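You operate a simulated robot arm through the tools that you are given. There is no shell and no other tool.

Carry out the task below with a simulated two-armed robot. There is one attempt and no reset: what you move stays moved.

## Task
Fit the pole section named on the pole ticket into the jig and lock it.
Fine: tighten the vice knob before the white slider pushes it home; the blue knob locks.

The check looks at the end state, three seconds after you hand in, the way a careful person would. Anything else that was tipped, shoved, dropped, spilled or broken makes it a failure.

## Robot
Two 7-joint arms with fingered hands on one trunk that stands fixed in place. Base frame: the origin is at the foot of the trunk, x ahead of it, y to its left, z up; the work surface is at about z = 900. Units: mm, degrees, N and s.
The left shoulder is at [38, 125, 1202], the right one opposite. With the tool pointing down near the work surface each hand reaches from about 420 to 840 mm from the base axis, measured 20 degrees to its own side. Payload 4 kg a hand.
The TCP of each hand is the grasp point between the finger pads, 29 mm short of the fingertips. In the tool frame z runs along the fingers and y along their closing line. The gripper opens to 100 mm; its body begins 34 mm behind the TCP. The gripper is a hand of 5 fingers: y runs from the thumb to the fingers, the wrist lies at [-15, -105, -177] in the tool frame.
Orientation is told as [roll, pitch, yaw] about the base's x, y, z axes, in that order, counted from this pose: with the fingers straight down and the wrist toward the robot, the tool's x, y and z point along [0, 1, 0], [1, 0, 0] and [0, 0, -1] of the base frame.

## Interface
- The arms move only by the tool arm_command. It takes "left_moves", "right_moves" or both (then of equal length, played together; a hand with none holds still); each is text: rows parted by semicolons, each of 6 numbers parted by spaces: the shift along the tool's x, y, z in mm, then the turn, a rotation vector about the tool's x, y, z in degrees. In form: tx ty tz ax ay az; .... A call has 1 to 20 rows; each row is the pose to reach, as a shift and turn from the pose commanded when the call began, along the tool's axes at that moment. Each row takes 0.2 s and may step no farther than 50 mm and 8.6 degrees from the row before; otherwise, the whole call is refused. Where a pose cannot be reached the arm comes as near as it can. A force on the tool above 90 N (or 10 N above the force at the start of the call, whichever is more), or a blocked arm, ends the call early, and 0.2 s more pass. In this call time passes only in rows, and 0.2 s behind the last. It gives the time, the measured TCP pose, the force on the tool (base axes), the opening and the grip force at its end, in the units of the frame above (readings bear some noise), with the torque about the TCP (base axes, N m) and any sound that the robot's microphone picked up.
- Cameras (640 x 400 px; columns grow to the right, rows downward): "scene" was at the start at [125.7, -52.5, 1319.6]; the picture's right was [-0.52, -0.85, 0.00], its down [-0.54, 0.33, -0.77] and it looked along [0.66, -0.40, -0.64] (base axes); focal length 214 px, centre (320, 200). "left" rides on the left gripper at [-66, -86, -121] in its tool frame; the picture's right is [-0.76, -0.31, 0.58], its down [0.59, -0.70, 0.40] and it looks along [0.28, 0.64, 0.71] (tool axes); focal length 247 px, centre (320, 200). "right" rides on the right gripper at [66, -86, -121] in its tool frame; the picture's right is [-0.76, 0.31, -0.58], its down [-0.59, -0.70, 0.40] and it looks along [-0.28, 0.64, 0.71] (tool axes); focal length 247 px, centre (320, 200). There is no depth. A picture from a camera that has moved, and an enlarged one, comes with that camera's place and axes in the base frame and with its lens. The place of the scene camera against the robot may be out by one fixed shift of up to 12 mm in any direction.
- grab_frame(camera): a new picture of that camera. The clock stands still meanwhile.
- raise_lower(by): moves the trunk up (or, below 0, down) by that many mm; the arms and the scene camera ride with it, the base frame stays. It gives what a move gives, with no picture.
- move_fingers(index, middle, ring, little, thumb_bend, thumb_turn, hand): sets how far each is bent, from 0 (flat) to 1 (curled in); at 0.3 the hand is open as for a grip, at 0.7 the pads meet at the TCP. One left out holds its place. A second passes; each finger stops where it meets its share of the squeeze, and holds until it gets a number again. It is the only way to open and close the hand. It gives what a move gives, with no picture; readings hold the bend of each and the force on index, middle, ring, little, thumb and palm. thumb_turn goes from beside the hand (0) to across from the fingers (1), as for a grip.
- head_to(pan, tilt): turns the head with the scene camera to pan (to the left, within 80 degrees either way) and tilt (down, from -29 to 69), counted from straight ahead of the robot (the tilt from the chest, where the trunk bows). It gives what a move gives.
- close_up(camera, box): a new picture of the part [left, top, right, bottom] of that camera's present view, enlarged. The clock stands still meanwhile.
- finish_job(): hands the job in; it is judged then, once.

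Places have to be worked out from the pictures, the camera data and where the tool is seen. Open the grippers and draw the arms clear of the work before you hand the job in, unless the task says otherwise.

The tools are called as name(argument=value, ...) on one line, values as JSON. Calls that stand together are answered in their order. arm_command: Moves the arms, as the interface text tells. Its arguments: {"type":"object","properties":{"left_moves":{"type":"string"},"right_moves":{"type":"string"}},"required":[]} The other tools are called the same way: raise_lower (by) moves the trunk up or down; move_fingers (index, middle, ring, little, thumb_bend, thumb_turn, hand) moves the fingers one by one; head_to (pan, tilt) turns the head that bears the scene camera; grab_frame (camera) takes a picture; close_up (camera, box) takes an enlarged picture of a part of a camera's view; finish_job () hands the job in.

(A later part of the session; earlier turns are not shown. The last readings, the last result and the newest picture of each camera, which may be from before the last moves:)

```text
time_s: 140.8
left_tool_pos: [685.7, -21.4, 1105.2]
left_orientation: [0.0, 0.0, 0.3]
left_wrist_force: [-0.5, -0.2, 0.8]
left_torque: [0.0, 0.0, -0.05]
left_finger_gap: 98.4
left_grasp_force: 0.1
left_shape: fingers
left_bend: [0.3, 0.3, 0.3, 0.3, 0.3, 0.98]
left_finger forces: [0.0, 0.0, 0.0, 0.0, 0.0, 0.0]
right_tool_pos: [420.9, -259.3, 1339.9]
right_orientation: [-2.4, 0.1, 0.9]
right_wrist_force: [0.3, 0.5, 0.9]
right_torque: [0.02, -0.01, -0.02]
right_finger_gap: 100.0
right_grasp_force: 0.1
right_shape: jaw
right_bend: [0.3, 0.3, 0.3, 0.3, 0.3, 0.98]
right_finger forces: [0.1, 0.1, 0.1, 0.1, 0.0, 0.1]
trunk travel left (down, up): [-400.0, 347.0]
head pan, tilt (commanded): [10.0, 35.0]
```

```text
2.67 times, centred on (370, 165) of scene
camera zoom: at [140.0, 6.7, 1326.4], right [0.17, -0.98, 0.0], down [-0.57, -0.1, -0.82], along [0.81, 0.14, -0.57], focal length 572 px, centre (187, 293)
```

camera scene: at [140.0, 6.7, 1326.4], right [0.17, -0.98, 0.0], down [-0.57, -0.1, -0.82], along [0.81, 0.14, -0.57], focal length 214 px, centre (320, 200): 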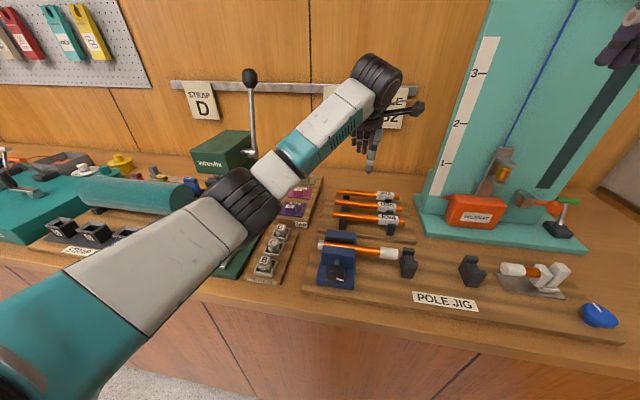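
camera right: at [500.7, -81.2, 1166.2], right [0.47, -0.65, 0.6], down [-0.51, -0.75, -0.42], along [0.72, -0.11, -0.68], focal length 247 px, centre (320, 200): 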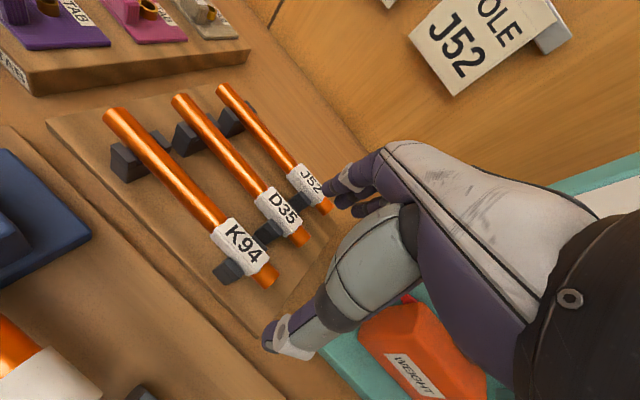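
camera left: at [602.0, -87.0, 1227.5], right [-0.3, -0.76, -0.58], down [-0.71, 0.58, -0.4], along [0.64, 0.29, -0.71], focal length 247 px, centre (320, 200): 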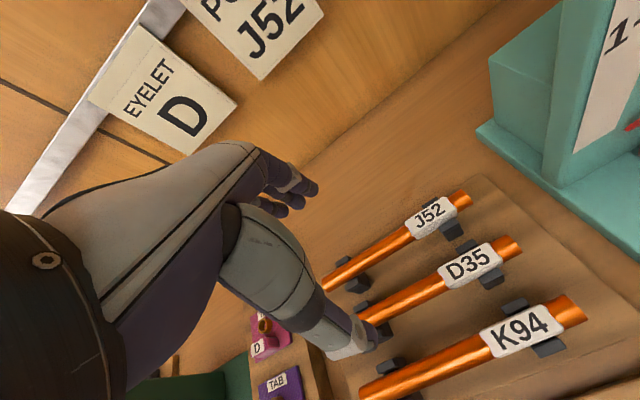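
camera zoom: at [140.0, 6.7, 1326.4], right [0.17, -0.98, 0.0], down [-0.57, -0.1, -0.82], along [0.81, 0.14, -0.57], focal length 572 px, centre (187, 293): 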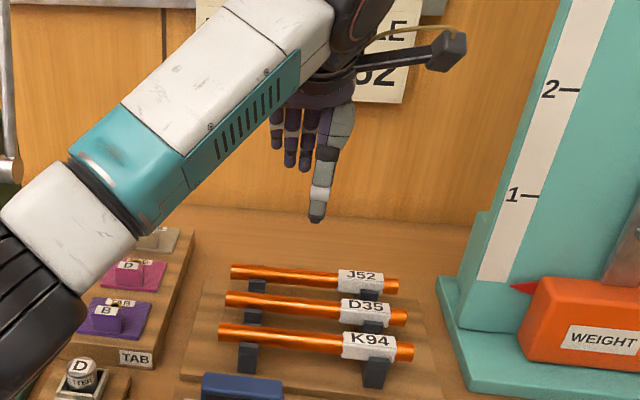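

J52's axis computes to x≈725.5, z≈953, with free orange surface between y≈−63 and 15. I'll pre-shape the left hand narrower (to clear D35) and move above the pole at z≈1015.

move_fingers(hand="left", index=0.42, middle=0.42, ring=0.42, little=0.42, thumb_bend=0.5)

arm_command(left_moves="-7 13 30 0 0 0; -14 26 60 0 0 0; -21.6 39.8 90 0 0 0")

grab_frame(camera="left")

close_up(camera="scene", box=[300, 110, 440, 250])

```text
time_s: 141.8
left_tool_pos: [685.9, -20.4, 1106.5]
left_orientation: [-0.1, 0.0, 0.4]
left_wrist_force: [-0.7, -0.4, 0.7]
left_torque: [0.0, 0.01, 0.02]
left_finger_gap: 60.2
left_grasp_force: 0.1
left_shape: fingers
left_bend: [0.42, 0.42, 0.42, 0.42, 0.5, 0.98]
left_finger forces: [0.0, 0.0, 0.0, 0.1, 0.0, 0.0]
right_tool_pos: [420.1, -259.1, 1339.5]
right_orientation: [-2.5, 0.0, 0.8]
right_wrist_force: [0.2, -0.5, 0.9]
right_torque: [0.0, 0.01, -0.01]
right_finger_gap: 100.0
right_grasp_force: 0.2
right_shape: jaw
right_bend: [0.3, 0.3, 0.3, 0.3, 0.3, 0.98]
right_finger forces: [0.1, 0.0, 0.0, 0.1, 0.0, 0.0]
trunk travel left (down, up): [-400.0, 347.0]
head pan, tilt (commanded): [10.0, 35.0]
```

```text
time_s: 142.6
left_tool_pos: [725.9, -41.6, 1016.1]
left_orientation: [-0.1, 0.0, 0.4]
left_wrist_force: [0.2, 0.4, 0.3]
left_torque: [0.0, 0.0, 0.03]
left_finger_gap: 60.2
left_grasp_force: 0.1
left_shape: fingers
left_bend: [0.42, 0.42, 0.42, 0.42, 0.5, 0.98]
left_finger forces: [0.0, 0.0, 0.0, 0.0, 0.0, 0.1]
right_tool_pos: [422.0, -260.4, 1340.3]
right_orientation: [-2.4, 0.1, 0.8]
right_wrist_force: [0.8, -0.9, 0.1]
right_torque: [0.01, -0.01, -0.01]
right_finger_gap: 100.0
right_grasp_force: 0.0
right_shape: jaw
right_bend: [0.3, 0.3, 0.3, 0.3, 0.3, 0.98]
right_finger forces: [0.0, 0.0, 0.1, 0.0, 0.1, 0.1]
trunk travel left (down, up): [-400.0, 347.0]
head pan, tilt (commanded): [10.0, 35.0]
```

```text
taken
camera left: at [641.8, -107.9, 1137.6], right [-0.3, -0.76, -0.58], down [-0.71, 0.58, -0.4], along [0.64, 0.29, -0.71], focal length 247 px, centre (320, 200)
```

left: 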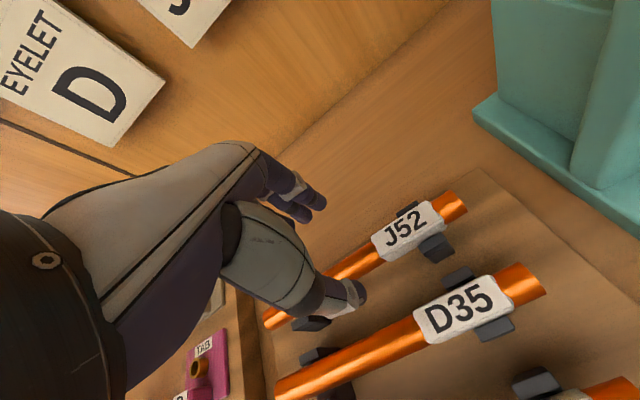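

```text
2.86 times, centred on (370, 180) of scene
camera zoom: at [140.2, 6.5, 1326.4], right [0.17, -0.98, 0.0], down [-0.57, -0.1, -0.82], along [0.81, 0.14, -0.57], focal length 613 px, centre (177, 257)
```

zoom: 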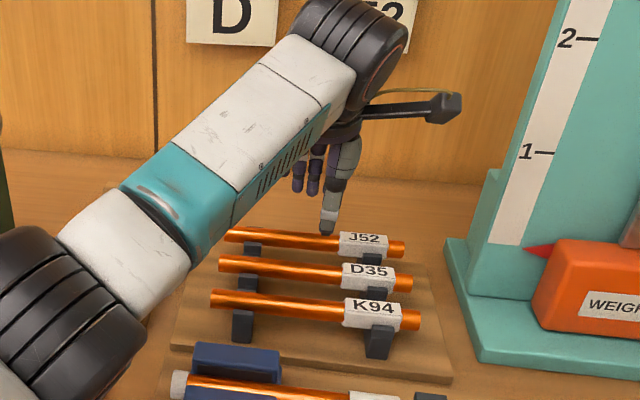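

The pole axis lies at x≈725, right under the TCP (725.9). I'll descend to z≈957 in small steps with the fingers straddling the pole.

arm_command(left_moves="0 0 15 0 0 0; 0 0 30 0 0 0")

close_up(camera="left", box=[240, 150, 480, 350])

close_up(camera="scene", box=[330, 140, 420, 220])

```text
time_s: 143.2
left_tool_pos: [724.3, -40.7, 985.9]
left_orientation: [-0.1, 0.0, 0.4]
left_wrist_force: [-0.3, -0.7, -0.7]
left_torque: [0.01, -0.01, 0.0]
left_finger_gap: 60.4
left_grasp_force: 0.0
left_shape: fingers
left_bend: [0.42, 0.42, 0.42, 0.42, 0.5, 0.98]
left_finger forces: [0.0, 0.1, 0.0, 0.1, 0.0, 0.0]
right_tool_pos: [420.2, -257.6, 1339.5]
right_orientation: [-2.5, 0.1, 0.9]
right_wrist_force: [-0.5, -0.2, 0.2]
right_torque: [0.0, -0.03, 0.01]
right_finger_gap: 100.0
right_grasp_force: 0.1
right_shape: jaw
right_bend: [0.3, 0.3, 0.3, 0.3, 0.3, 0.98]
right_finger forces: [0.0, 0.0, 0.1, 0.0, 0.0, 0.1]
trunk travel left (down, up): [-400.0, 347.0]
head pan, tilt (commanded): [10.0, 35.0]
```

```text
2.00 times, centred on (360, 250) of left
camera zoom: at [641.3, -108.0, 1107.8], right [-0.3, -0.76, -0.58], down [-0.71, 0.58, -0.4], along [0.64, 0.29, -0.71], focal length 494 px, centre (240, 100)
```

zoom: 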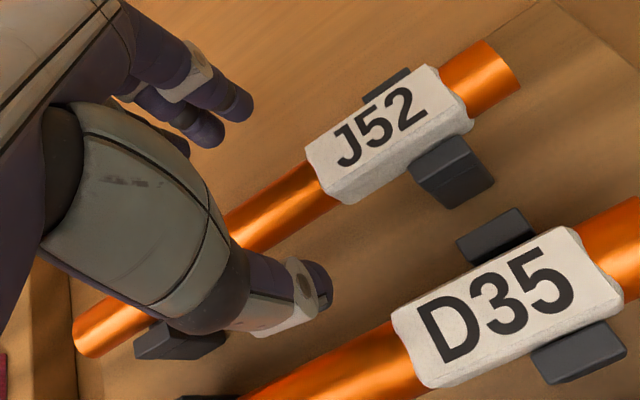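

```text
5.00 times, centred on (375, 180) of scene
camera zoom: at [139.7, 7.3, 1326.5], right [0.17, -0.98, 0.0], down [-0.57, -0.1, -0.82], along [0.81, 0.14, -0.57], focal length 1072 px, centre (45, 300)
```

zoom: 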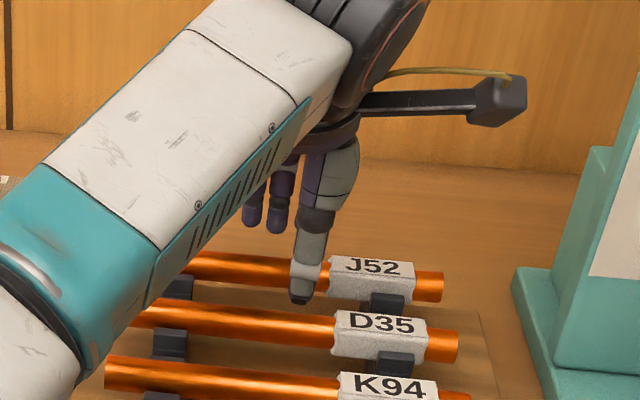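

The thumb is coming down between J52 and D35 and the fingers beyond the pole. I'll descend the remaining 28 mm.

arm_command(left_moves="0 0.5 10 0 0 0; 0 0.8 20 0 0 0; 0 1 28 0 0 0")

close_up(camera="left", box=[240, 150, 480, 350])

close_up(camera="scene", box=[330, 140, 420, 220])

```text
time_s: 144.0
left_tool_pos: [726.8, -42.4, 958.2]
left_orientation: [-0.1, 0.0, 0.3]
left_wrist_force: [-0.2, 0.1, 1.1]
left_torque: [-0.03, -0.01, 0.01]
left_finger_gap: 60.3
left_grasp_force: 0.0
left_shape: fingers
left_bend: [0.42, 0.42, 0.42, 0.42, 0.5, 0.98]
left_finger forces: [0.0, 0.0, 0.1, 0.0, 0.0, 0.1]
right_tool_pos: [420.5, -259.4, 1338.1]
right_orientation: [-2.5, 0.1, 0.9]
right_wrist_force: [0.2, 0.8, -0.3]
right_torque: [0.01, 0.01, 0.01]
right_finger_gap: 100.0
right_grasp_force: 0.0
right_shape: jaw
right_bend: [0.3, 0.3, 0.3, 0.3, 0.3, 0.98]
right_finger forces: [0.0, 0.0, 0.0, 0.0, 0.1, 0.0]
trunk travel left (down, up): [-400.0, 347.0]
head pan, tilt (commanded): [10.0, 35.0]
```

```text
2.00 times, centred on (360, 250) of left
camera zoom: at [642.2, -108.2, 1080.1], right [-0.3, -0.76, -0.58], down [-0.71, 0.58, -0.4], along [0.64, 0.29, -0.71], focal length 494 px, centre (240, 100)
```

zoom: 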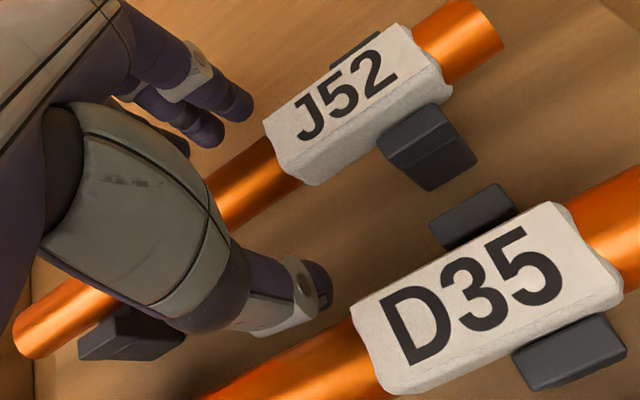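

```text
5.00 times, centred on (375, 180) of scene
camera zoom: at [139.8, 7.1, 1326.4], right [0.17, -0.98, 0.0], down [-0.57, -0.1, -0.82], along [0.81, 0.14, -0.57], focal length 1072 px, centre (45, 300)
```

zoom: 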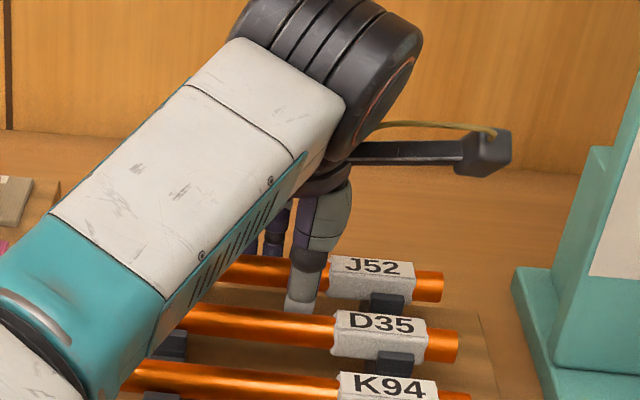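

The pole lies between thumb and fingers. I'll close all fingers on it.

move_fingers(hand="left", index=0.66, middle=0.66, ring=0.66, little=0.66, thumb_bend=0.68)

close_up(camera="left", box=[240, 150, 480, 350])

```text
time_s: 145.0
left_tool_pos: [726.6, -43.0, 957.8]
left_orientation: [-0.1, 0.0, 0.3]
left_wrist_force: [-0.5, 0.5, -0.1]
left_torque: [-0.01, 0.0, -0.02]
left_finger_gap: 14.0
left_grasp_force: 2.3
left_shape: fingers
left_bend: [0.64, 0.66, 0.65, 0.66, 0.66, 0.97]
left_finger forces: [1.5, 0.4, 0.5, 0.0, 2.3, 0.0]
right_tool_pos: [419.5, -259.1, 1340.1]
right_orientation: [-2.6, 0.0, 0.7]
right_wrist_force: [0.0, -0.2, 0.0]
right_torque: [-0.03, 0.01, -0.01]
right_finger_gap: 100.0
right_grasp_force: 0.0
right_shape: jaw
right_bend: [0.3, 0.3, 0.3, 0.3, 0.3, 0.98]
right_finger forces: [0.0, 0.0, 0.0, 0.0, 0.1, 0.0]
trunk travel left (down, up): [-400.0, 347.0]
head pan, tilt (commanded): [10.0, 35.0]
```

```text
2.00 times, centred on (360, 250) of left
camera zoom: at [642.1, -108.2, 1080.5], right [-0.3, -0.76, -0.58], down [-0.71, 0.58, -0.4], along [0.64, 0.29, -0.71], focal length 494 px, centre (240, 100)
```

zoom: 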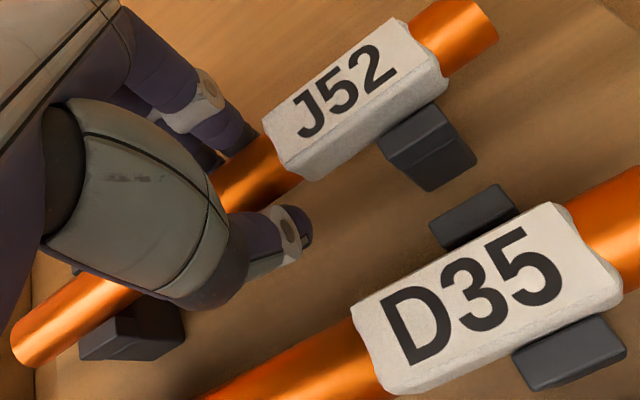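

Contact on both sides with a light 2 N grip, centred. I'll tighten the grip before lifting.

move_fingers(hand="left", index=0.74, middle=0.76, ring=0.76, little=0.76, thumb_bend=0.78)

close_up(camera="left", box=[240, 150, 480, 350])

```text
time_s: 146.0
left_tool_pos: [727.1, -40.6, 958.8]
left_orientation: [-0.1, -0.1, 0.4]
left_wrist_force: [16.7, 0.6, 4.8]
left_torque: [0.2, -0.06, -0.83]
left_finger_gap: 8.1
left_grasp_force: 21.7
left_shape: fingers
left_bend: [0.73, 0.74, 0.73, 0.75, 0.63, 0.97]
left_finger forces: [5.4, 6.1, 7.9, 11.7, 12.6, 0.0]
right_tool_pos: [422.5, -258.5, 1339.5]
right_orientation: [-2.6, 0.1, 0.8]
right_wrist_force: [-0.2, 0.1, 0.4]
right_torque: [0.0, 0.0, 0.01]
right_finger_gap: 99.9
right_grasp_force: 0.1
right_shape: jaw
right_bend: [0.3, 0.3, 0.3, 0.3, 0.3, 0.98]
right_finger forces: [0.0, 0.0, 0.1, 0.0, 0.1, 0.1]
trunk travel left (down, up): [-400.0, 347.0]
head pan, tilt (commanded): [10.0, 35.0]
```

```text
2.00 times, centred on (360, 250) of left
camera zoom: at [643.7, -108.0, 1080.4], right [-0.3, -0.76, -0.58], down [-0.71, 0.58, -0.4], along [0.64, 0.29, -0.71], focal length 494 px, centre (240, 100)
```

zoom: 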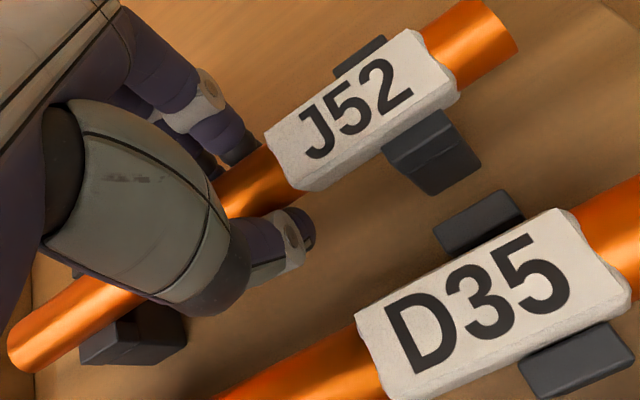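

Four fingers now outpull the thumb and press the pole against its supports. I'll relax ring and little to just touching so that index and middle balance the thumb.

move_fingers(hand="left", ring=0.64, little=0.62, thumb_bend=0.84)

```text
time_s: 147.0
left_tool_pos: [725.8, -42.2, 958.1]
left_orientation: [-0.1, -0.1, 0.4]
left_wrist_force: [-1.7, -0.4, -1.6]
left_torque: [-0.01, -0.02, -0.13]
left_finger_gap: 0.0
left_grasp_force: 7.9
left_shape: fingers
left_bend: [0.73, 0.75, 0.64, 0.62, 0.77, 0.97]
left_finger forces: [4.2, 3.6, 0.0, 0.4, 8.5, 0.0]
right_tool_pos: [419.8, -258.9, 1340.4]
right_orientation: [-2.5, -0.1, 0.9]
right_wrist_force: [0.2, 0.8, -0.1]
right_torque: [0.01, 0.0, -0.03]
right_finger_gap: 99.7
right_grasp_force: 0.1
right_shape: jaw
right_bend: [0.3, 0.3, 0.3, 0.3, 0.3, 0.98]
right_finger forces: [0.0, 0.1, 0.1, 0.0, 0.0, 0.0]
trunk travel left (down, up): [-400.0, 347.0]
head pan, tilt (commanded): [10.0, 35.0]
```

The grip is balanced now at about 8 N, but the bends are large. I'll check visually how the pole sits in the hand.

close_up(camera="left", box=[240, 150, 480, 350])

close_up(camera="scene", box=[340, 160, 420, 220])

```text
2.00 times, centred on (360, 250) of left
camera zoom: at [642.0, -108.1, 1080.4], right [-0.3, -0.76, -0.58], down [-0.71, 0.58, -0.4], along [0.64, 0.29, -0.71], focal length 494 px, centre (240, 100)
```

zoom: 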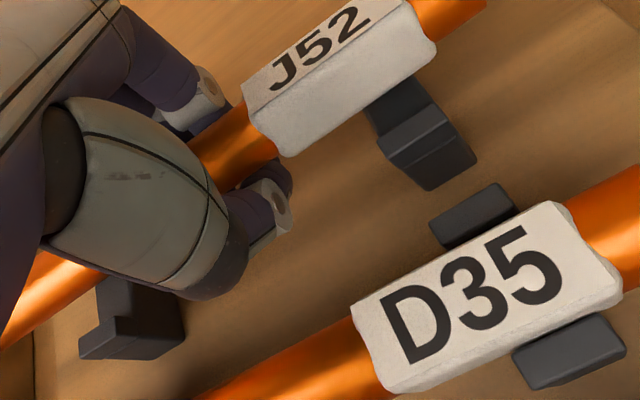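

```text
6.67 times, centred on (380, 190) of scene
camera zoom: at [139.6, 7.1, 1326.5], right [0.17, -0.98, 0.0], down [-0.57, -0.1, -0.82], along [0.81, 0.14, -0.57], focal length 1430 px, centre (-80, 267)
```

zoom: 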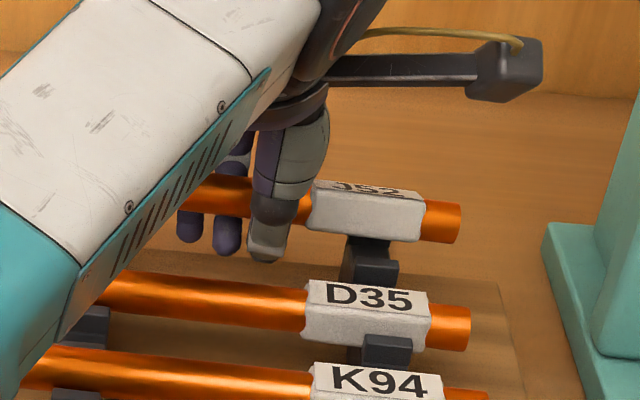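

The pads slid under the pole and it rose into the hand, caged above the fingertips. I'll curl ring and little under it as well for a stable cradle, then look.

move_fingers(hand="left", ring=0.74, little=0.74)

close_up(camera="left", box=[200, 120, 520, 380])

close_up(camera="scene", box=[340, 160, 420, 220])

```text
time_s: 148.0
left_tool_pos: [724.7, -43.7, 959.2]
left_orientation: [0.1, -0.1, 0.4]
left_wrist_force: [-5.4, 0.5, -1.5]
left_torque: [0.0, 0.06, -0.34]
left_finger_gap: 0.0
left_grasp_force: 11.4
left_shape: fingers
left_bend: [0.73, 0.76, 0.74, 0.73, 0.77, 0.96]
left_finger forces: [1.2, 1.7, 0.7, 5.5, 12.8, 0.1]
right_tool_pos: [418.0, -258.9, 1340.4]
right_orientation: [-2.4, 0.1, 0.8]
right_wrist_force: [-0.2, -0.8, -0.8]
right_torque: [0.01, -0.01, 0.0]
right_finger_gap: 99.9
right_grasp_force: 0.0
right_shape: jaw
right_bend: [0.3, 0.3, 0.3, 0.3, 0.3, 0.98]
right_finger forces: [0.1, 0.0, 0.0, 0.0, 0.1, 0.1]
trunk travel left (down, up): [-400.0, 347.0]
head pan, tilt (commanded): [10.0, 35.0]
```

```text
1.54 times, centred on (360, 250) of left
camera zoom: at [641.6, -108.3, 1080.8], right [-0.3, -0.76, -0.58], down [-0.71, 0.58, -0.4], along [0.64, 0.29, -0.71], focal length 380 px, centre (258, 123)
```

zoom: 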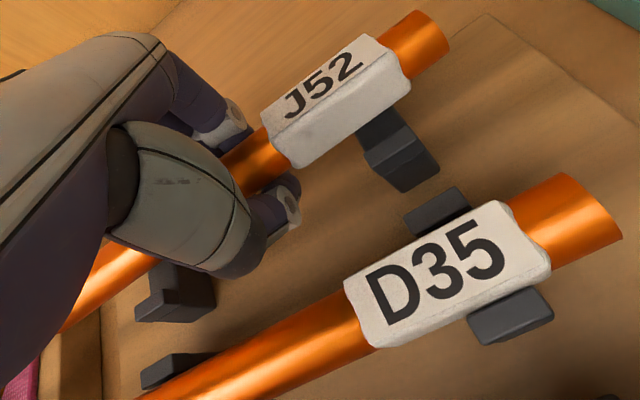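

```text
6.67 times, centred on (380, 190) of scene
camera zoom: at [139.1, 7.1, 1326.5], right [0.17, -0.98, 0.0], down [-0.56, -0.1, -0.82], along [0.81, 0.14, -0.57], focal length 1430 px, centre (-80, 267)
```

zoom: 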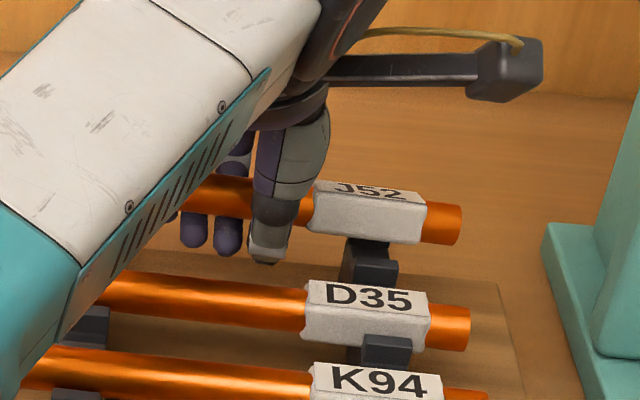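

The pole is cradled, roughly level, about 8 mm above the TCP. I'll lift it 25 mm slowly and verify it stays in the hand.

arm_command(left_moves="0 0 -8 0 0 0; 0 0 -16 0 0 0; 0 0 -25 0 0 0")

close_up(camera="left", box=[200, 120, 520, 380])

close_up(camera="scene", box=[300, 140, 440, 230])

```text
time_s: 148.8
left_tool_pos: [725.7, -42.4, 983.1]
left_orientation: [0.1, -0.1, 0.4]
left_wrist_force: [-0.2, 0.8, -0.7]
left_torque: [0.0, 0.02, -0.04]
left_finger_gap: 0.0
left_grasp_force: 6.4
left_shape: fingers
left_bend: [0.73, 0.76, 0.74, 0.74, 0.77, 0.96]
left_finger forces: [4.6, 1.0, 0.1, 0.6, 6.0, 0.0]
right_tool_pos: [421.4, -258.5, 1340.8]
right_orientation: [-2.6, 0.0, 0.8]
right_wrist_force: [0.1, -0.5, 0.3]
right_torque: [0.02, -0.01, -0.01]
right_finger_gap: 100.3
right_grasp_force: 0.0
right_shape: jaw
right_bend: [0.3, 0.3, 0.3, 0.3, 0.3, 0.98]
right_finger forces: [0.0, 0.1, 0.0, 0.0, 0.0, 0.0]
trunk travel left (down, up): [-400.0, 347.0]
head pan, tilt (commanded): [10.0, 35.0]
```

```text
1.54 times, centred on (360, 250) of left
camera zoom: at [642.1, -108.1, 1104.9], right [-0.3, -0.76, -0.58], down [-0.71, 0.58, -0.4], along [0.64, 0.29, -0.71], focal length 380 px, centre (258, 123)
```

zoom: 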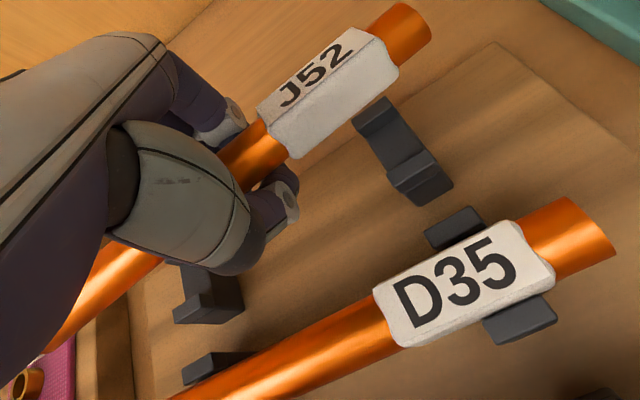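

```text
4.44 times, centred on (370, 185) of scene
camera zoom: at [139.8, 7.0, 1326.5], right [0.17, -0.98, 0.0], down [-0.57, -0.1, -0.82], along [0.81, 0.14, -0.57], focal length 953 px, centre (98, 267)
```

zoom: 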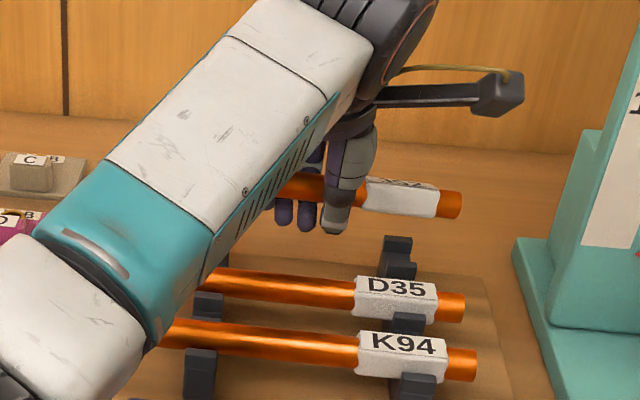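

The pole rose with the hand. I want to measure its tilt in the grip precisely, so I'll lift a further 60 mm clear of everything and zoom in from both cameras.

arm_command(left_moves="0 0 -20 0 0 0; 0 0 -40 0 0 0; 0 0 -60 0 0 0")

close_up(camera="scene", box=[310, 120, 430, 200])

grab_frame(camera="left")

grab_frame(camera="right")

```text
time_s: 149.6
left_tool_pos: [725.4, -41.3, 1044.6]
left_orientation: [-0.1, -0.1, 0.4]
left_wrist_force: [0.7, -0.3, 0.2]
left_torque: [0.01, 0.02, -0.01]
left_finger_gap: 0.0
left_grasp_force: 5.9
left_shape: fingers
left_bend: [0.73, 0.76, 0.74, 0.74, 0.77, 0.96]
left_finger forces: [4.6, 1.0, 0.0, 0.7, 6.0, 0.0]
right_tool_pos: [419.6, -258.6, 1340.7]
right_orientation: [-2.5, 0.0, 0.8]
right_wrist_force: [-1.0, 1.1, -0.6]
right_torque: [-0.01, 0.01, 0.01]
right_finger_gap: 99.9
right_grasp_force: 0.1
right_shape: jaw
right_bend: [0.3, 0.3, 0.3, 0.3, 0.3, 0.98]
right_finger forces: [0.0, 0.0, 0.0, 0.0, 0.1, 0.0]
trunk travel left (down, up): [-400.0, 347.0]
head pan, tilt (commanded): [10.0, 35.0]
```

```text
5.00 times, centred on (370, 160) of scene
camera zoom: at [139.5, 7.0, 1326.5], right [0.17, -0.98, 0.0], down [-0.57, -0.1, -0.82], along [0.81, 0.14, -0.57], focal length 1072 px, centre (70, 400)
```

zoom: 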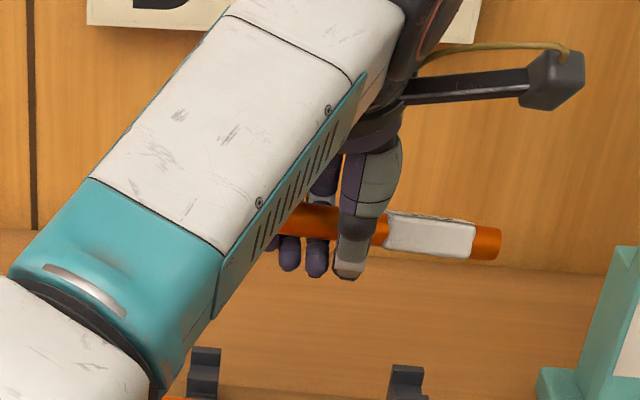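

```text
taken
camera left: at [641.0, -107.5, 1165.2], right [-0.3, -0.76, -0.58], down [-0.71, 0.58, -0.4], along [0.64, 0.29, -0.71], focal length 247 px, centre (320, 200)
```

left: 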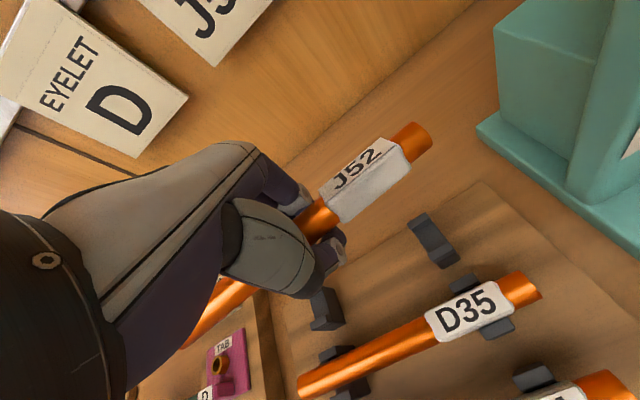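

```text
taken
camera right: at [335.0, -189.8, 1459.1], right [0.32, -0.73, 0.61], down [-0.69, -0.61, -0.37], along [0.65, -0.3, -0.7], focal length 247 px, centre (320, 200)
```

right: 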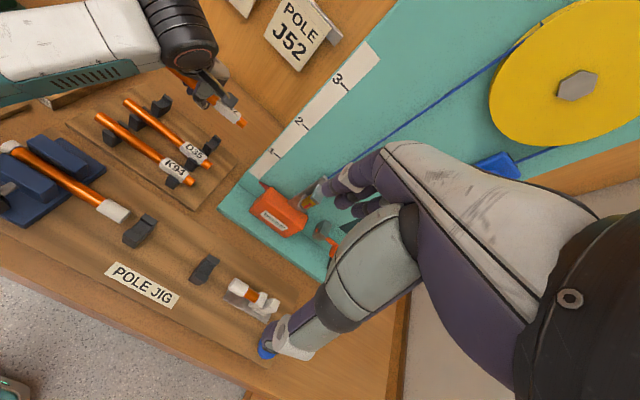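

The right hand camera sees the held pole from the other side; I'll zoom in there and on the left hand's own view to work out its direction.

close_up(camera="right", box=[150, 50, 260, 140])

close_up(camera="left", box=[160, 110, 460, 360])

```text
4.44 times, centred on (205, 95) of right
camera zoom: at [335.0, -189.8, 1459.1], right [0.32, -0.73, 0.61], down [-0.69, -0.61, -0.37], along [0.65, -0.3, -0.7], focal length 1098 px, centre (831, 667)
```

zoom: 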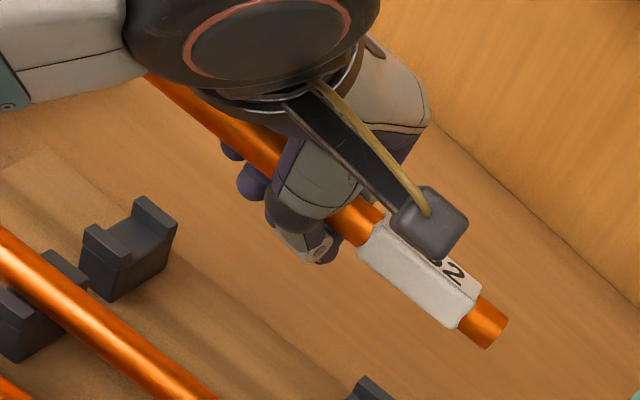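

```text
1.60 times, centred on (310, 235) of left
camera zoom: at [641.0, -107.5, 1165.2], right [-0.3, -0.76, -0.58], down [-0.71, 0.58, -0.4], along [0.64, 0.29, -0.71], focal length 395 px, centre (336, 144)
```

zoom: 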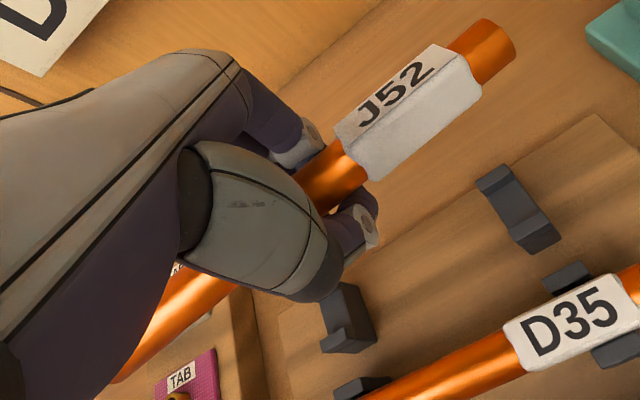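

Triangulating, the pole points about 10° forward and 5° down at its right end, held mainly by index and thumb. I'll curl all fingers a little further so they draw it up more evenly into the hand.

move_fingers(hand="left", index=0.77, middle=0.8, ring=0.8, little=0.8, thumb_bend=0.82)

close_up(camera="left", box=[160, 110, 460, 360])

close_up(camera="right", box=[150, 50, 260, 140])

close_up(camera="scene", box=[310, 120, 430, 200])

```text
time_s: 150.6
left_tool_pos: [725.9, -42.9, 1043.0]
left_orientation: [0.1, 0.1, 0.4]
left_wrist_force: [0.0, 0.2, -0.2]
left_torque: [-0.02, -0.03, 0.0]
left_finger_gap: 0.3
left_grasp_force: 1.2
left_shape: fingers
left_bend: [0.75, 0.8, 0.8, 0.8, 0.77, 0.96]
left_finger forces: [0.7, 0.7, 0.0, 0.0, 1.1, 0.0]
right_tool_pos: [420.8, -259.4, 1340.2]
right_orientation: [-2.6, 0.2, 0.9]
right_wrist_force: [0.0, -0.3, 0.8]
right_torque: [0.02, 0.0, 0.0]
right_finger_gap: 99.8
right_grasp_force: 0.1
right_shape: jaw
right_bend: [0.3, 0.3, 0.3, 0.3, 0.3, 0.98]
right_finger forces: [0.0, 0.0, 0.1, 0.1, 0.0, 0.1]
trunk travel left (down, up): [-400.0, 347.0]
head pan, tilt (commanded): [10.0, 35.0]
```

```text
1.60 times, centred on (310, 235) of left
camera zoom: at [641.3, -107.4, 1164.7], right [-0.3, -0.76, -0.58], down [-0.71, 0.58, -0.4], along [0.64, 0.29, -0.71], focal length 395 px, centre (336, 144)
```

zoom: 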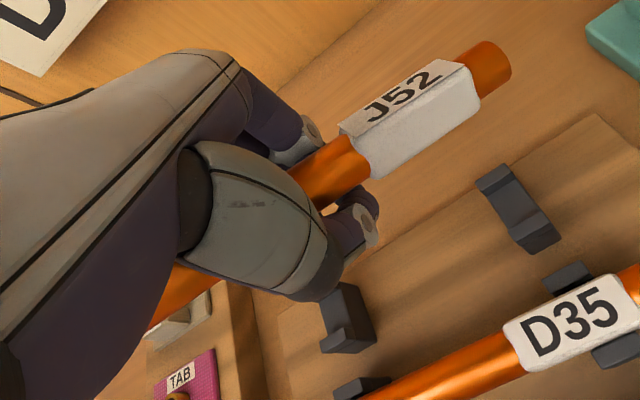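

```text
4.44 times, centred on (205, 95) of right
camera zoom: at [335.4, -189.7, 1459.0], right [0.32, -0.73, 0.61], down [-0.7, -0.61, -0.37], along [0.65, -0.3, -0.7], focal length 1098 px, centre (831, 667)
```

zoom: 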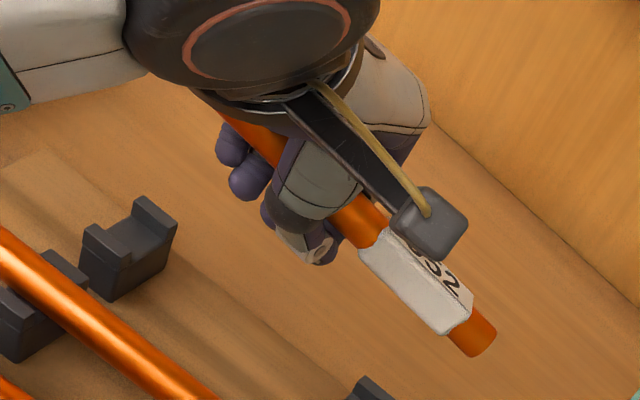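

```text
5.00 times, centred on (370, 160) of scene
camera zoom: at [139.8, 7.1, 1326.4], right [0.17, -0.98, 0.0], down [-0.57, -0.1, -0.82], along [0.81, 0.14, -0.57], focal length 1072 px, centre (70, 400)
```

zoom: 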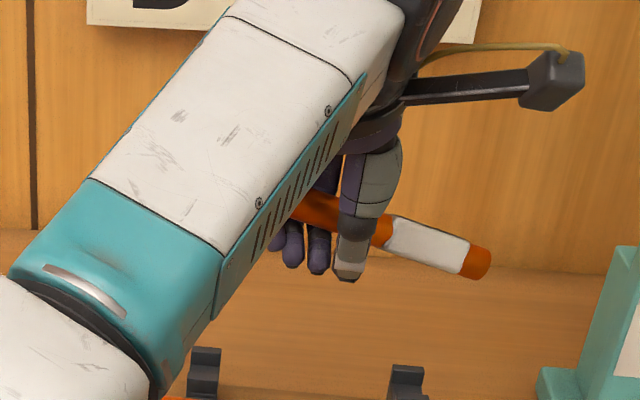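

That loosened it: the pole is caged but drooping at the right end. The pole is very light, so a gentle pinch suffices; I'll go back to the earlier balanced pinch with thumb, index and middle.

move_fingers(hand="left", index=0.73, middle=0.75, ring=0.68, little=0.66, thumb_bend=0.86)

close_up(camera="left", box=[160, 110, 460, 360])

close_up(camera="right", box=[150, 50, 260, 140])

close_up(camera="scene", box=[310, 120, 430, 200])

```text
time_s: 151.6
left_tool_pos: [726.4, -41.3, 1043.5]
left_orientation: [0.0, 0.0, 0.3]
left_wrist_force: [-0.2, 0.3, -0.8]
left_torque: [-0.03, 0.0, 0.0]
left_finger_gap: 0.3
left_grasp_force: 0.7
left_shape: fingers
left_bend: [0.72, 0.75, 0.68, 0.66, 0.78, 0.97]
left_finger forces: [0.6, 0.1, 0.1, 0.1, 0.7, 0.0]
right_tool_pos: [419.4, -258.8, 1340.6]
right_orientation: [-2.5, 0.1, 0.8]
right_wrist_force: [-0.4, 0.1, 0.5]
right_torque: [-0.02, -0.03, -0.03]
right_finger_gap: 99.8
right_grasp_force: 0.1
right_shape: jaw
right_bend: [0.3, 0.3, 0.3, 0.3, 0.3, 0.98]
right_finger forces: [0.0, 0.0, 0.1, 0.0, 0.1, 0.1]
trunk travel left (down, up): [-400.0, 347.0]
head pan, tilt (commanded): [10.0, 35.0]
```

```text
1.60 times, centred on (310, 235) of left
camera zoom: at [641.3, -107.4, 1164.7], right [-0.3, -0.76, -0.58], down [-0.71, 0.58, -0.4], along [0.64, 0.29, -0.71], focal length 395 px, centre (336, 144)
```

zoom: 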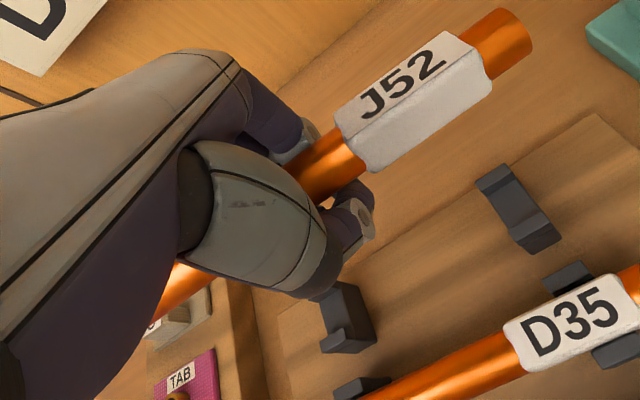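

```text
4.44 times, centred on (205, 95) of right
camera zoom: at [335.4, -189.7, 1459.0], right [0.32, -0.73, 0.61], down [-0.7, -0.61, -0.37], along [0.65, -0.3, -0.7], focal length 1098 px, centre (831, 667)
```

zoom: 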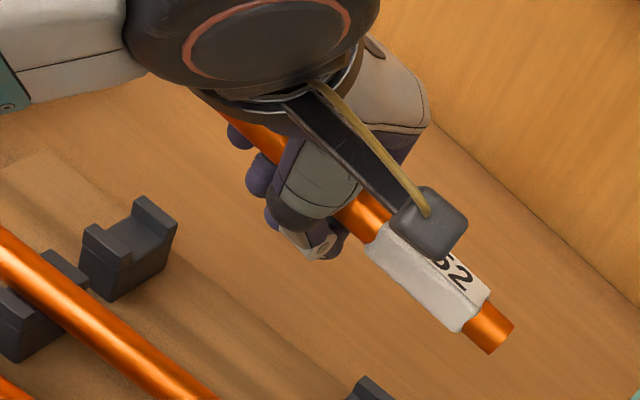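

```text
5.00 times, centred on (370, 160) of scene
camera zoom: at [139.8, 7.1, 1326.4], right [0.17, -0.98, 0.0], down [-0.57, -0.1, -0.82], along [0.81, 0.14, -0.57], focal length 1072 px, centre (70, 400)
```

zoom: 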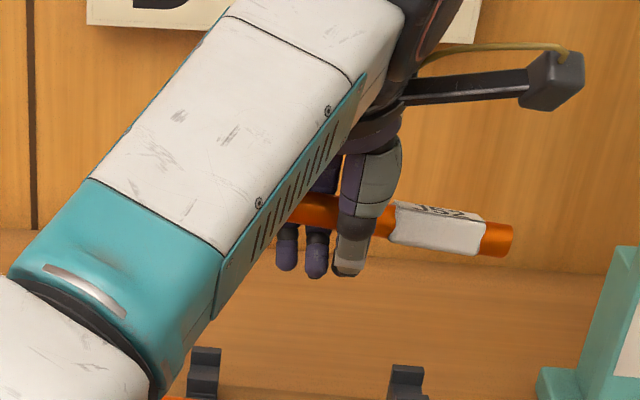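

Thumb and index meet under the pole, so it rests loosely in the cage, nearly level and 5° yawed. I'll set it back into its rack supports by rotating the hand 5° and lowering gently, then regrip it with a lighter, square pinch.

arm_command(left_moves="1 0 0 0 0 2.5; 2 0 0 0 0 5; 3 0 10 0 0 5; 4 0 25 0 0 5; 4 0 40 0 0 5; 4 0 52 0 0 5; 4 0 62 0 0 5")

close_up(camera="left", box=[160, 110, 460, 360])

close_up(camera="right", box=[130, 50, 260, 160])

close_up(camera="scene", box=[310, 140, 430, 220])

```text
time_s: 153.2
left_tool_pos: [725.7, -38.5, 981.2]
left_orientation: [0.0, 0.0, -4.5]
left_wrist_force: [-0.5, -0.5, -0.8]
left_torque: [0.02, 0.01, 0.0]
left_finger_gap: 0.0
left_grasp_force: 0.3
left_shape: fingers
left_bend: [0.72, 0.75, 0.68, 0.66, 0.78, 0.97]
left_finger forces: [0.4, 0.1, 0.0, 0.1, 0.7, 0.1]
right_tool_pos: [421.1, -258.6, 1340.5]
right_orientation: [-2.4, 0.1, 0.9]
right_wrist_force: [-1.3, 0.5, 0.1]
right_torque: [0.01, 0.01, -0.03]
right_finger_gap: 99.8
right_grasp_force: 0.0
right_shape: jaw
right_bend: [0.3, 0.3, 0.3, 0.3, 0.3, 0.98]
right_finger forces: [0.1, 0.1, 0.0, 0.0, 0.0, 0.0]
trunk travel left (down, up): [-400.0, 347.0]
head pan, tilt (commanded): [10.0, 35.0]
```

```text
1.60 times, centred on (310, 235) of left
camera zoom: at [636.7, -96.4, 1102.5], right [-0.37, -0.73, -0.58], down [-0.65, 0.64, -0.4], along [0.66, 0.23, -0.71], focal length 395 px, centre (336, 144)
```

zoom: 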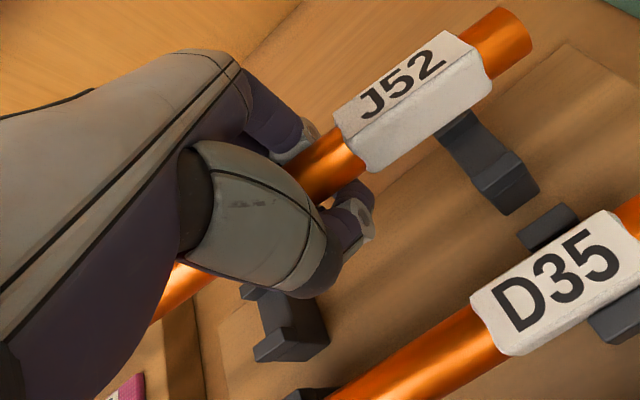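

```text
3.64 times, centred on (195, 105) of right
camera zoom: at [335.4, -189.7, 1458.9], right [0.32, -0.73, 0.61], down [-0.7, -0.61, -0.37], along [0.65, -0.3, -0.7], focal length 898 px, centre (774, 546)
```

zoom: 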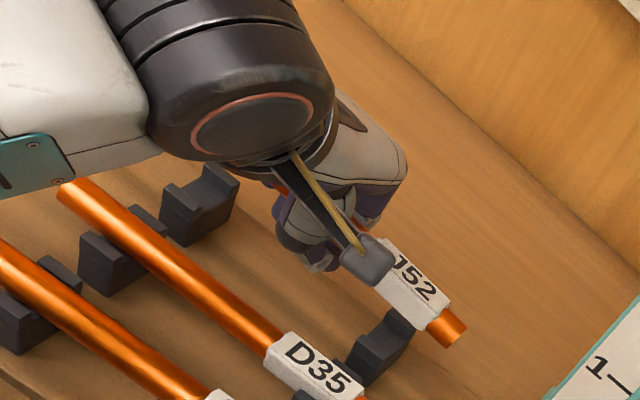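

```text
5.00 times, centred on (370, 180) of scene
camera zoom: at [139.9, 7.1, 1326.4], right [0.17, -0.98, 0.0], down [-0.57, -0.1, -0.82], along [0.81, 0.14, -0.57], focal length 1072 px, centre (70, 300)
```

zoom: 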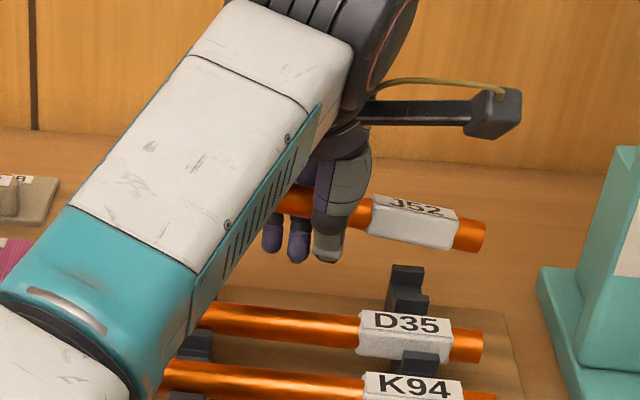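

Judged against its own supports, the pole now looks over-rotated. I'll turn the hand back by 4° and lower to just above the supports, where alignment can be judged directly.

arm_command(left_moves="0 0 5 0 0 -2; 0 0 10 0 0 -4; 0 0 16 0 0 -4")

close_up(camera="left", box=[160, 110, 460, 360])

close_up(camera="right", box=[130, 60, 260, 170])

close_up(camera="scene", box=[330, 150, 420, 220])

```text
time_s: 154.0
left_tool_pos: [725.4, -38.1, 965.0]
left_orientation: [0.0, 0.0, -0.5]
left_wrist_force: [-0.6, -0.2, -0.3]
left_torque: [0.03, 0.01, 0.05]
left_finger_gap: 0.2
left_grasp_force: 0.9
left_shape: fingers
left_bend: [0.72, 0.75, 0.68, 0.66, 0.78, 0.97]
left_finger forces: [0.5, 0.0, 0.0, 0.1, 0.6, 0.0]
right_tool_pos: [420.8, -258.7, 1340.5]
right_orientation: [-2.6, 0.2, 0.8]
right_wrist_force: [0.6, -0.1, -0.6]
right_torque: [-0.03, -0.03, 0.01]
right_finger_gap: 99.7
right_grasp_force: 0.1
right_shape: jaw
right_bend: [0.3, 0.3, 0.3, 0.3, 0.3, 0.98]
right_finger forces: [0.0, 0.0, 0.0, 0.0, 0.0, 0.0]
trunk travel left (down, up): [-400.0, 347.0]
head pan, tilt (commanded): [10.0, 35.0]
```

```text
1.60 times, centred on (310, 235) of left
camera zoom: at [640.6, -103.4, 1087.1], right [-0.31, -0.75, -0.58], down [-0.7, 0.6, -0.4], along [0.64, 0.28, -0.71], focal length 395 px, centre (336, 144)
```

zoom: 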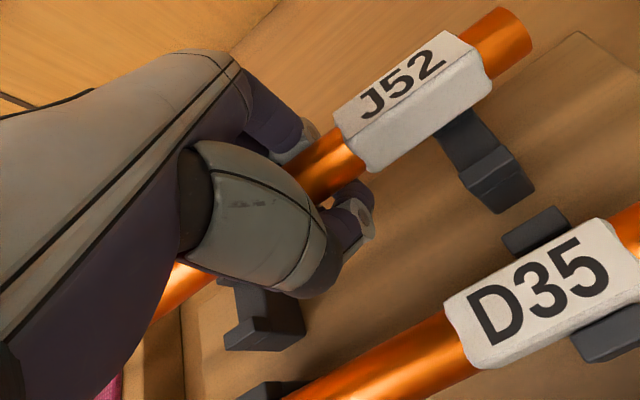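

```text
3.64 times, centred on (195, 115) of right
camera zoom: at [335.4, -189.7, 1458.9], right [0.32, -0.73, 0.61], down [-0.7, -0.61, -0.37], along [0.65, -0.3, -0.7], focal length 898 px, centre (774, 509)
```

zoom: 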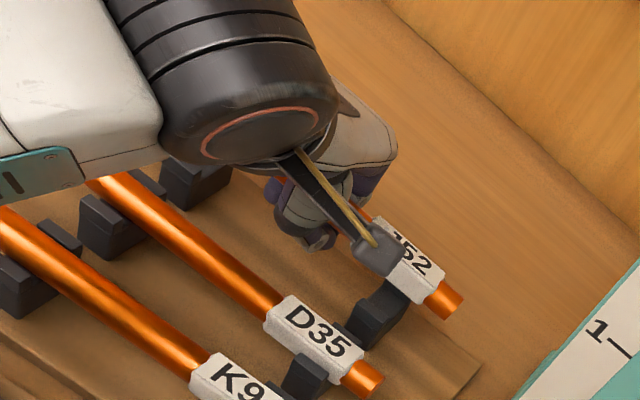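

```text
5.71 times, centred on (375, 185) of scene
camera zoom: at [139.9, 7.1, 1326.4], right [0.17, -0.98, 0.0], down [-0.57, -0.1, -0.82], along [0.81, 0.14, -0.57], focal length 1226 px, centre (6, 286)
```

zoom: 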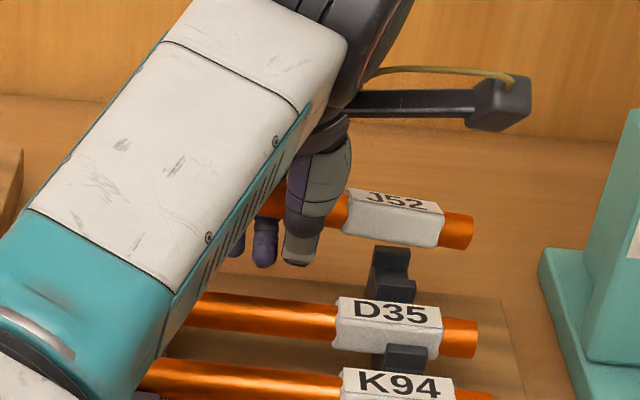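

Triangulation shows the pole sits about 24 mm above the TCP, nearly square and level, and it has not moved in the hand while I moved. That is too deep to set back in the low rack but fits the higher jig cradles, so I'll lift it and measure the cradles with the right camera.

arm_command(left_moves="0 0 -20 0 0 0; 0 0 -45 0 0 0; 0 0 -70 0 0 0; 0 0 -95 0 0 0")

close_up(camera="right", box=[100, 180, 240, 300])

close_up(camera="right", box=[170, 230, 310, 350])

close_up(camera="left", box=[160, 110, 460, 360])

```text
time_s: 155.0
left_tool_pos: [727.0, -39.2, 1062.7]
left_orientation: [0.0, 0.1, -0.6]
left_wrist_force: [-0.3, -0.6, -0.1]
left_torque: [0.0, 0.0, -0.01]
left_finger_gap: 0.0
left_grasp_force: 0.4
left_shape: fingers
left_bend: [0.72, 0.75, 0.68, 0.66, 0.78, 0.97]
left_finger forces: [0.5, 0.1, 0.0, 0.1, 0.7, 0.0]
right_tool_pos: [421.4, -259.1, 1340.1]
right_orientation: [-2.5, 0.0, 0.8]
right_wrist_force: [0.1, 1.1, 0.2]
right_torque: [-0.03, 0.0, -0.01]
right_finger_gap: 99.7
right_grasp_force: 0.0
right_shape: jaw
right_bend: [0.3, 0.3, 0.3, 0.3, 0.3, 0.98]
right_finger forces: [0.1, 0.1, 0.0, 0.1, 0.0, 0.0]
trunk travel left (down, up): [-400.0, 347.0]
head pan, tilt (commanded): [10.0, 35.0]
```

```text
3.33 times, centred on (170, 240) of right
camera zoom: at [335.1, -189.8, 1459.1], right [0.32, -0.73, 0.61], down [-0.69, -0.61, -0.37], along [0.65, -0.3, -0.7], focal length 823 px, centre (820, 67)
```

zoom: 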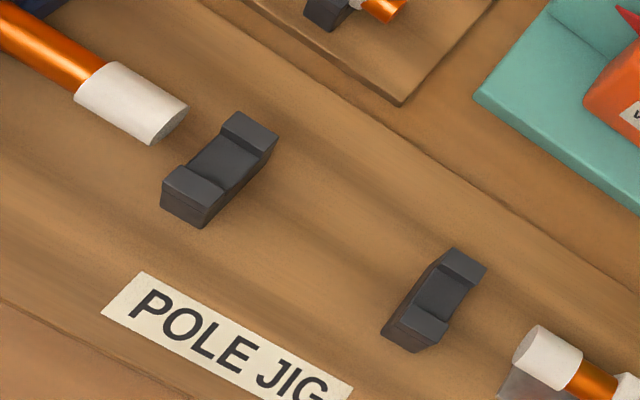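

```text
3.33 times, centred on (240, 290) of right
camera zoom: at [335.1, -189.8, 1459.1], right [0.32, -0.73, 0.61], down [-0.69, -0.61, -0.37], along [0.65, -0.3, -0.7], focal length 823 px, centre (587, -100)
```

zoom: 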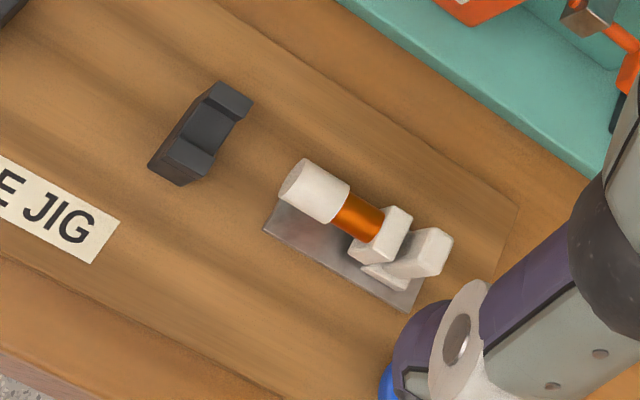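

```text
1.60 times, centred on (310, 235) of left
camera zoom: at [641.0, -103.7, 1185.0], right [-0.31, -0.75, -0.58], down [-0.7, 0.6, -0.4], along [0.64, 0.28, -0.71], focal length 395 px, centre (336, 144)
```

zoom: 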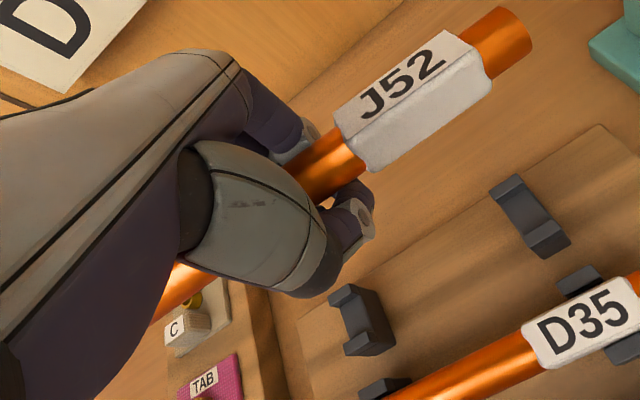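

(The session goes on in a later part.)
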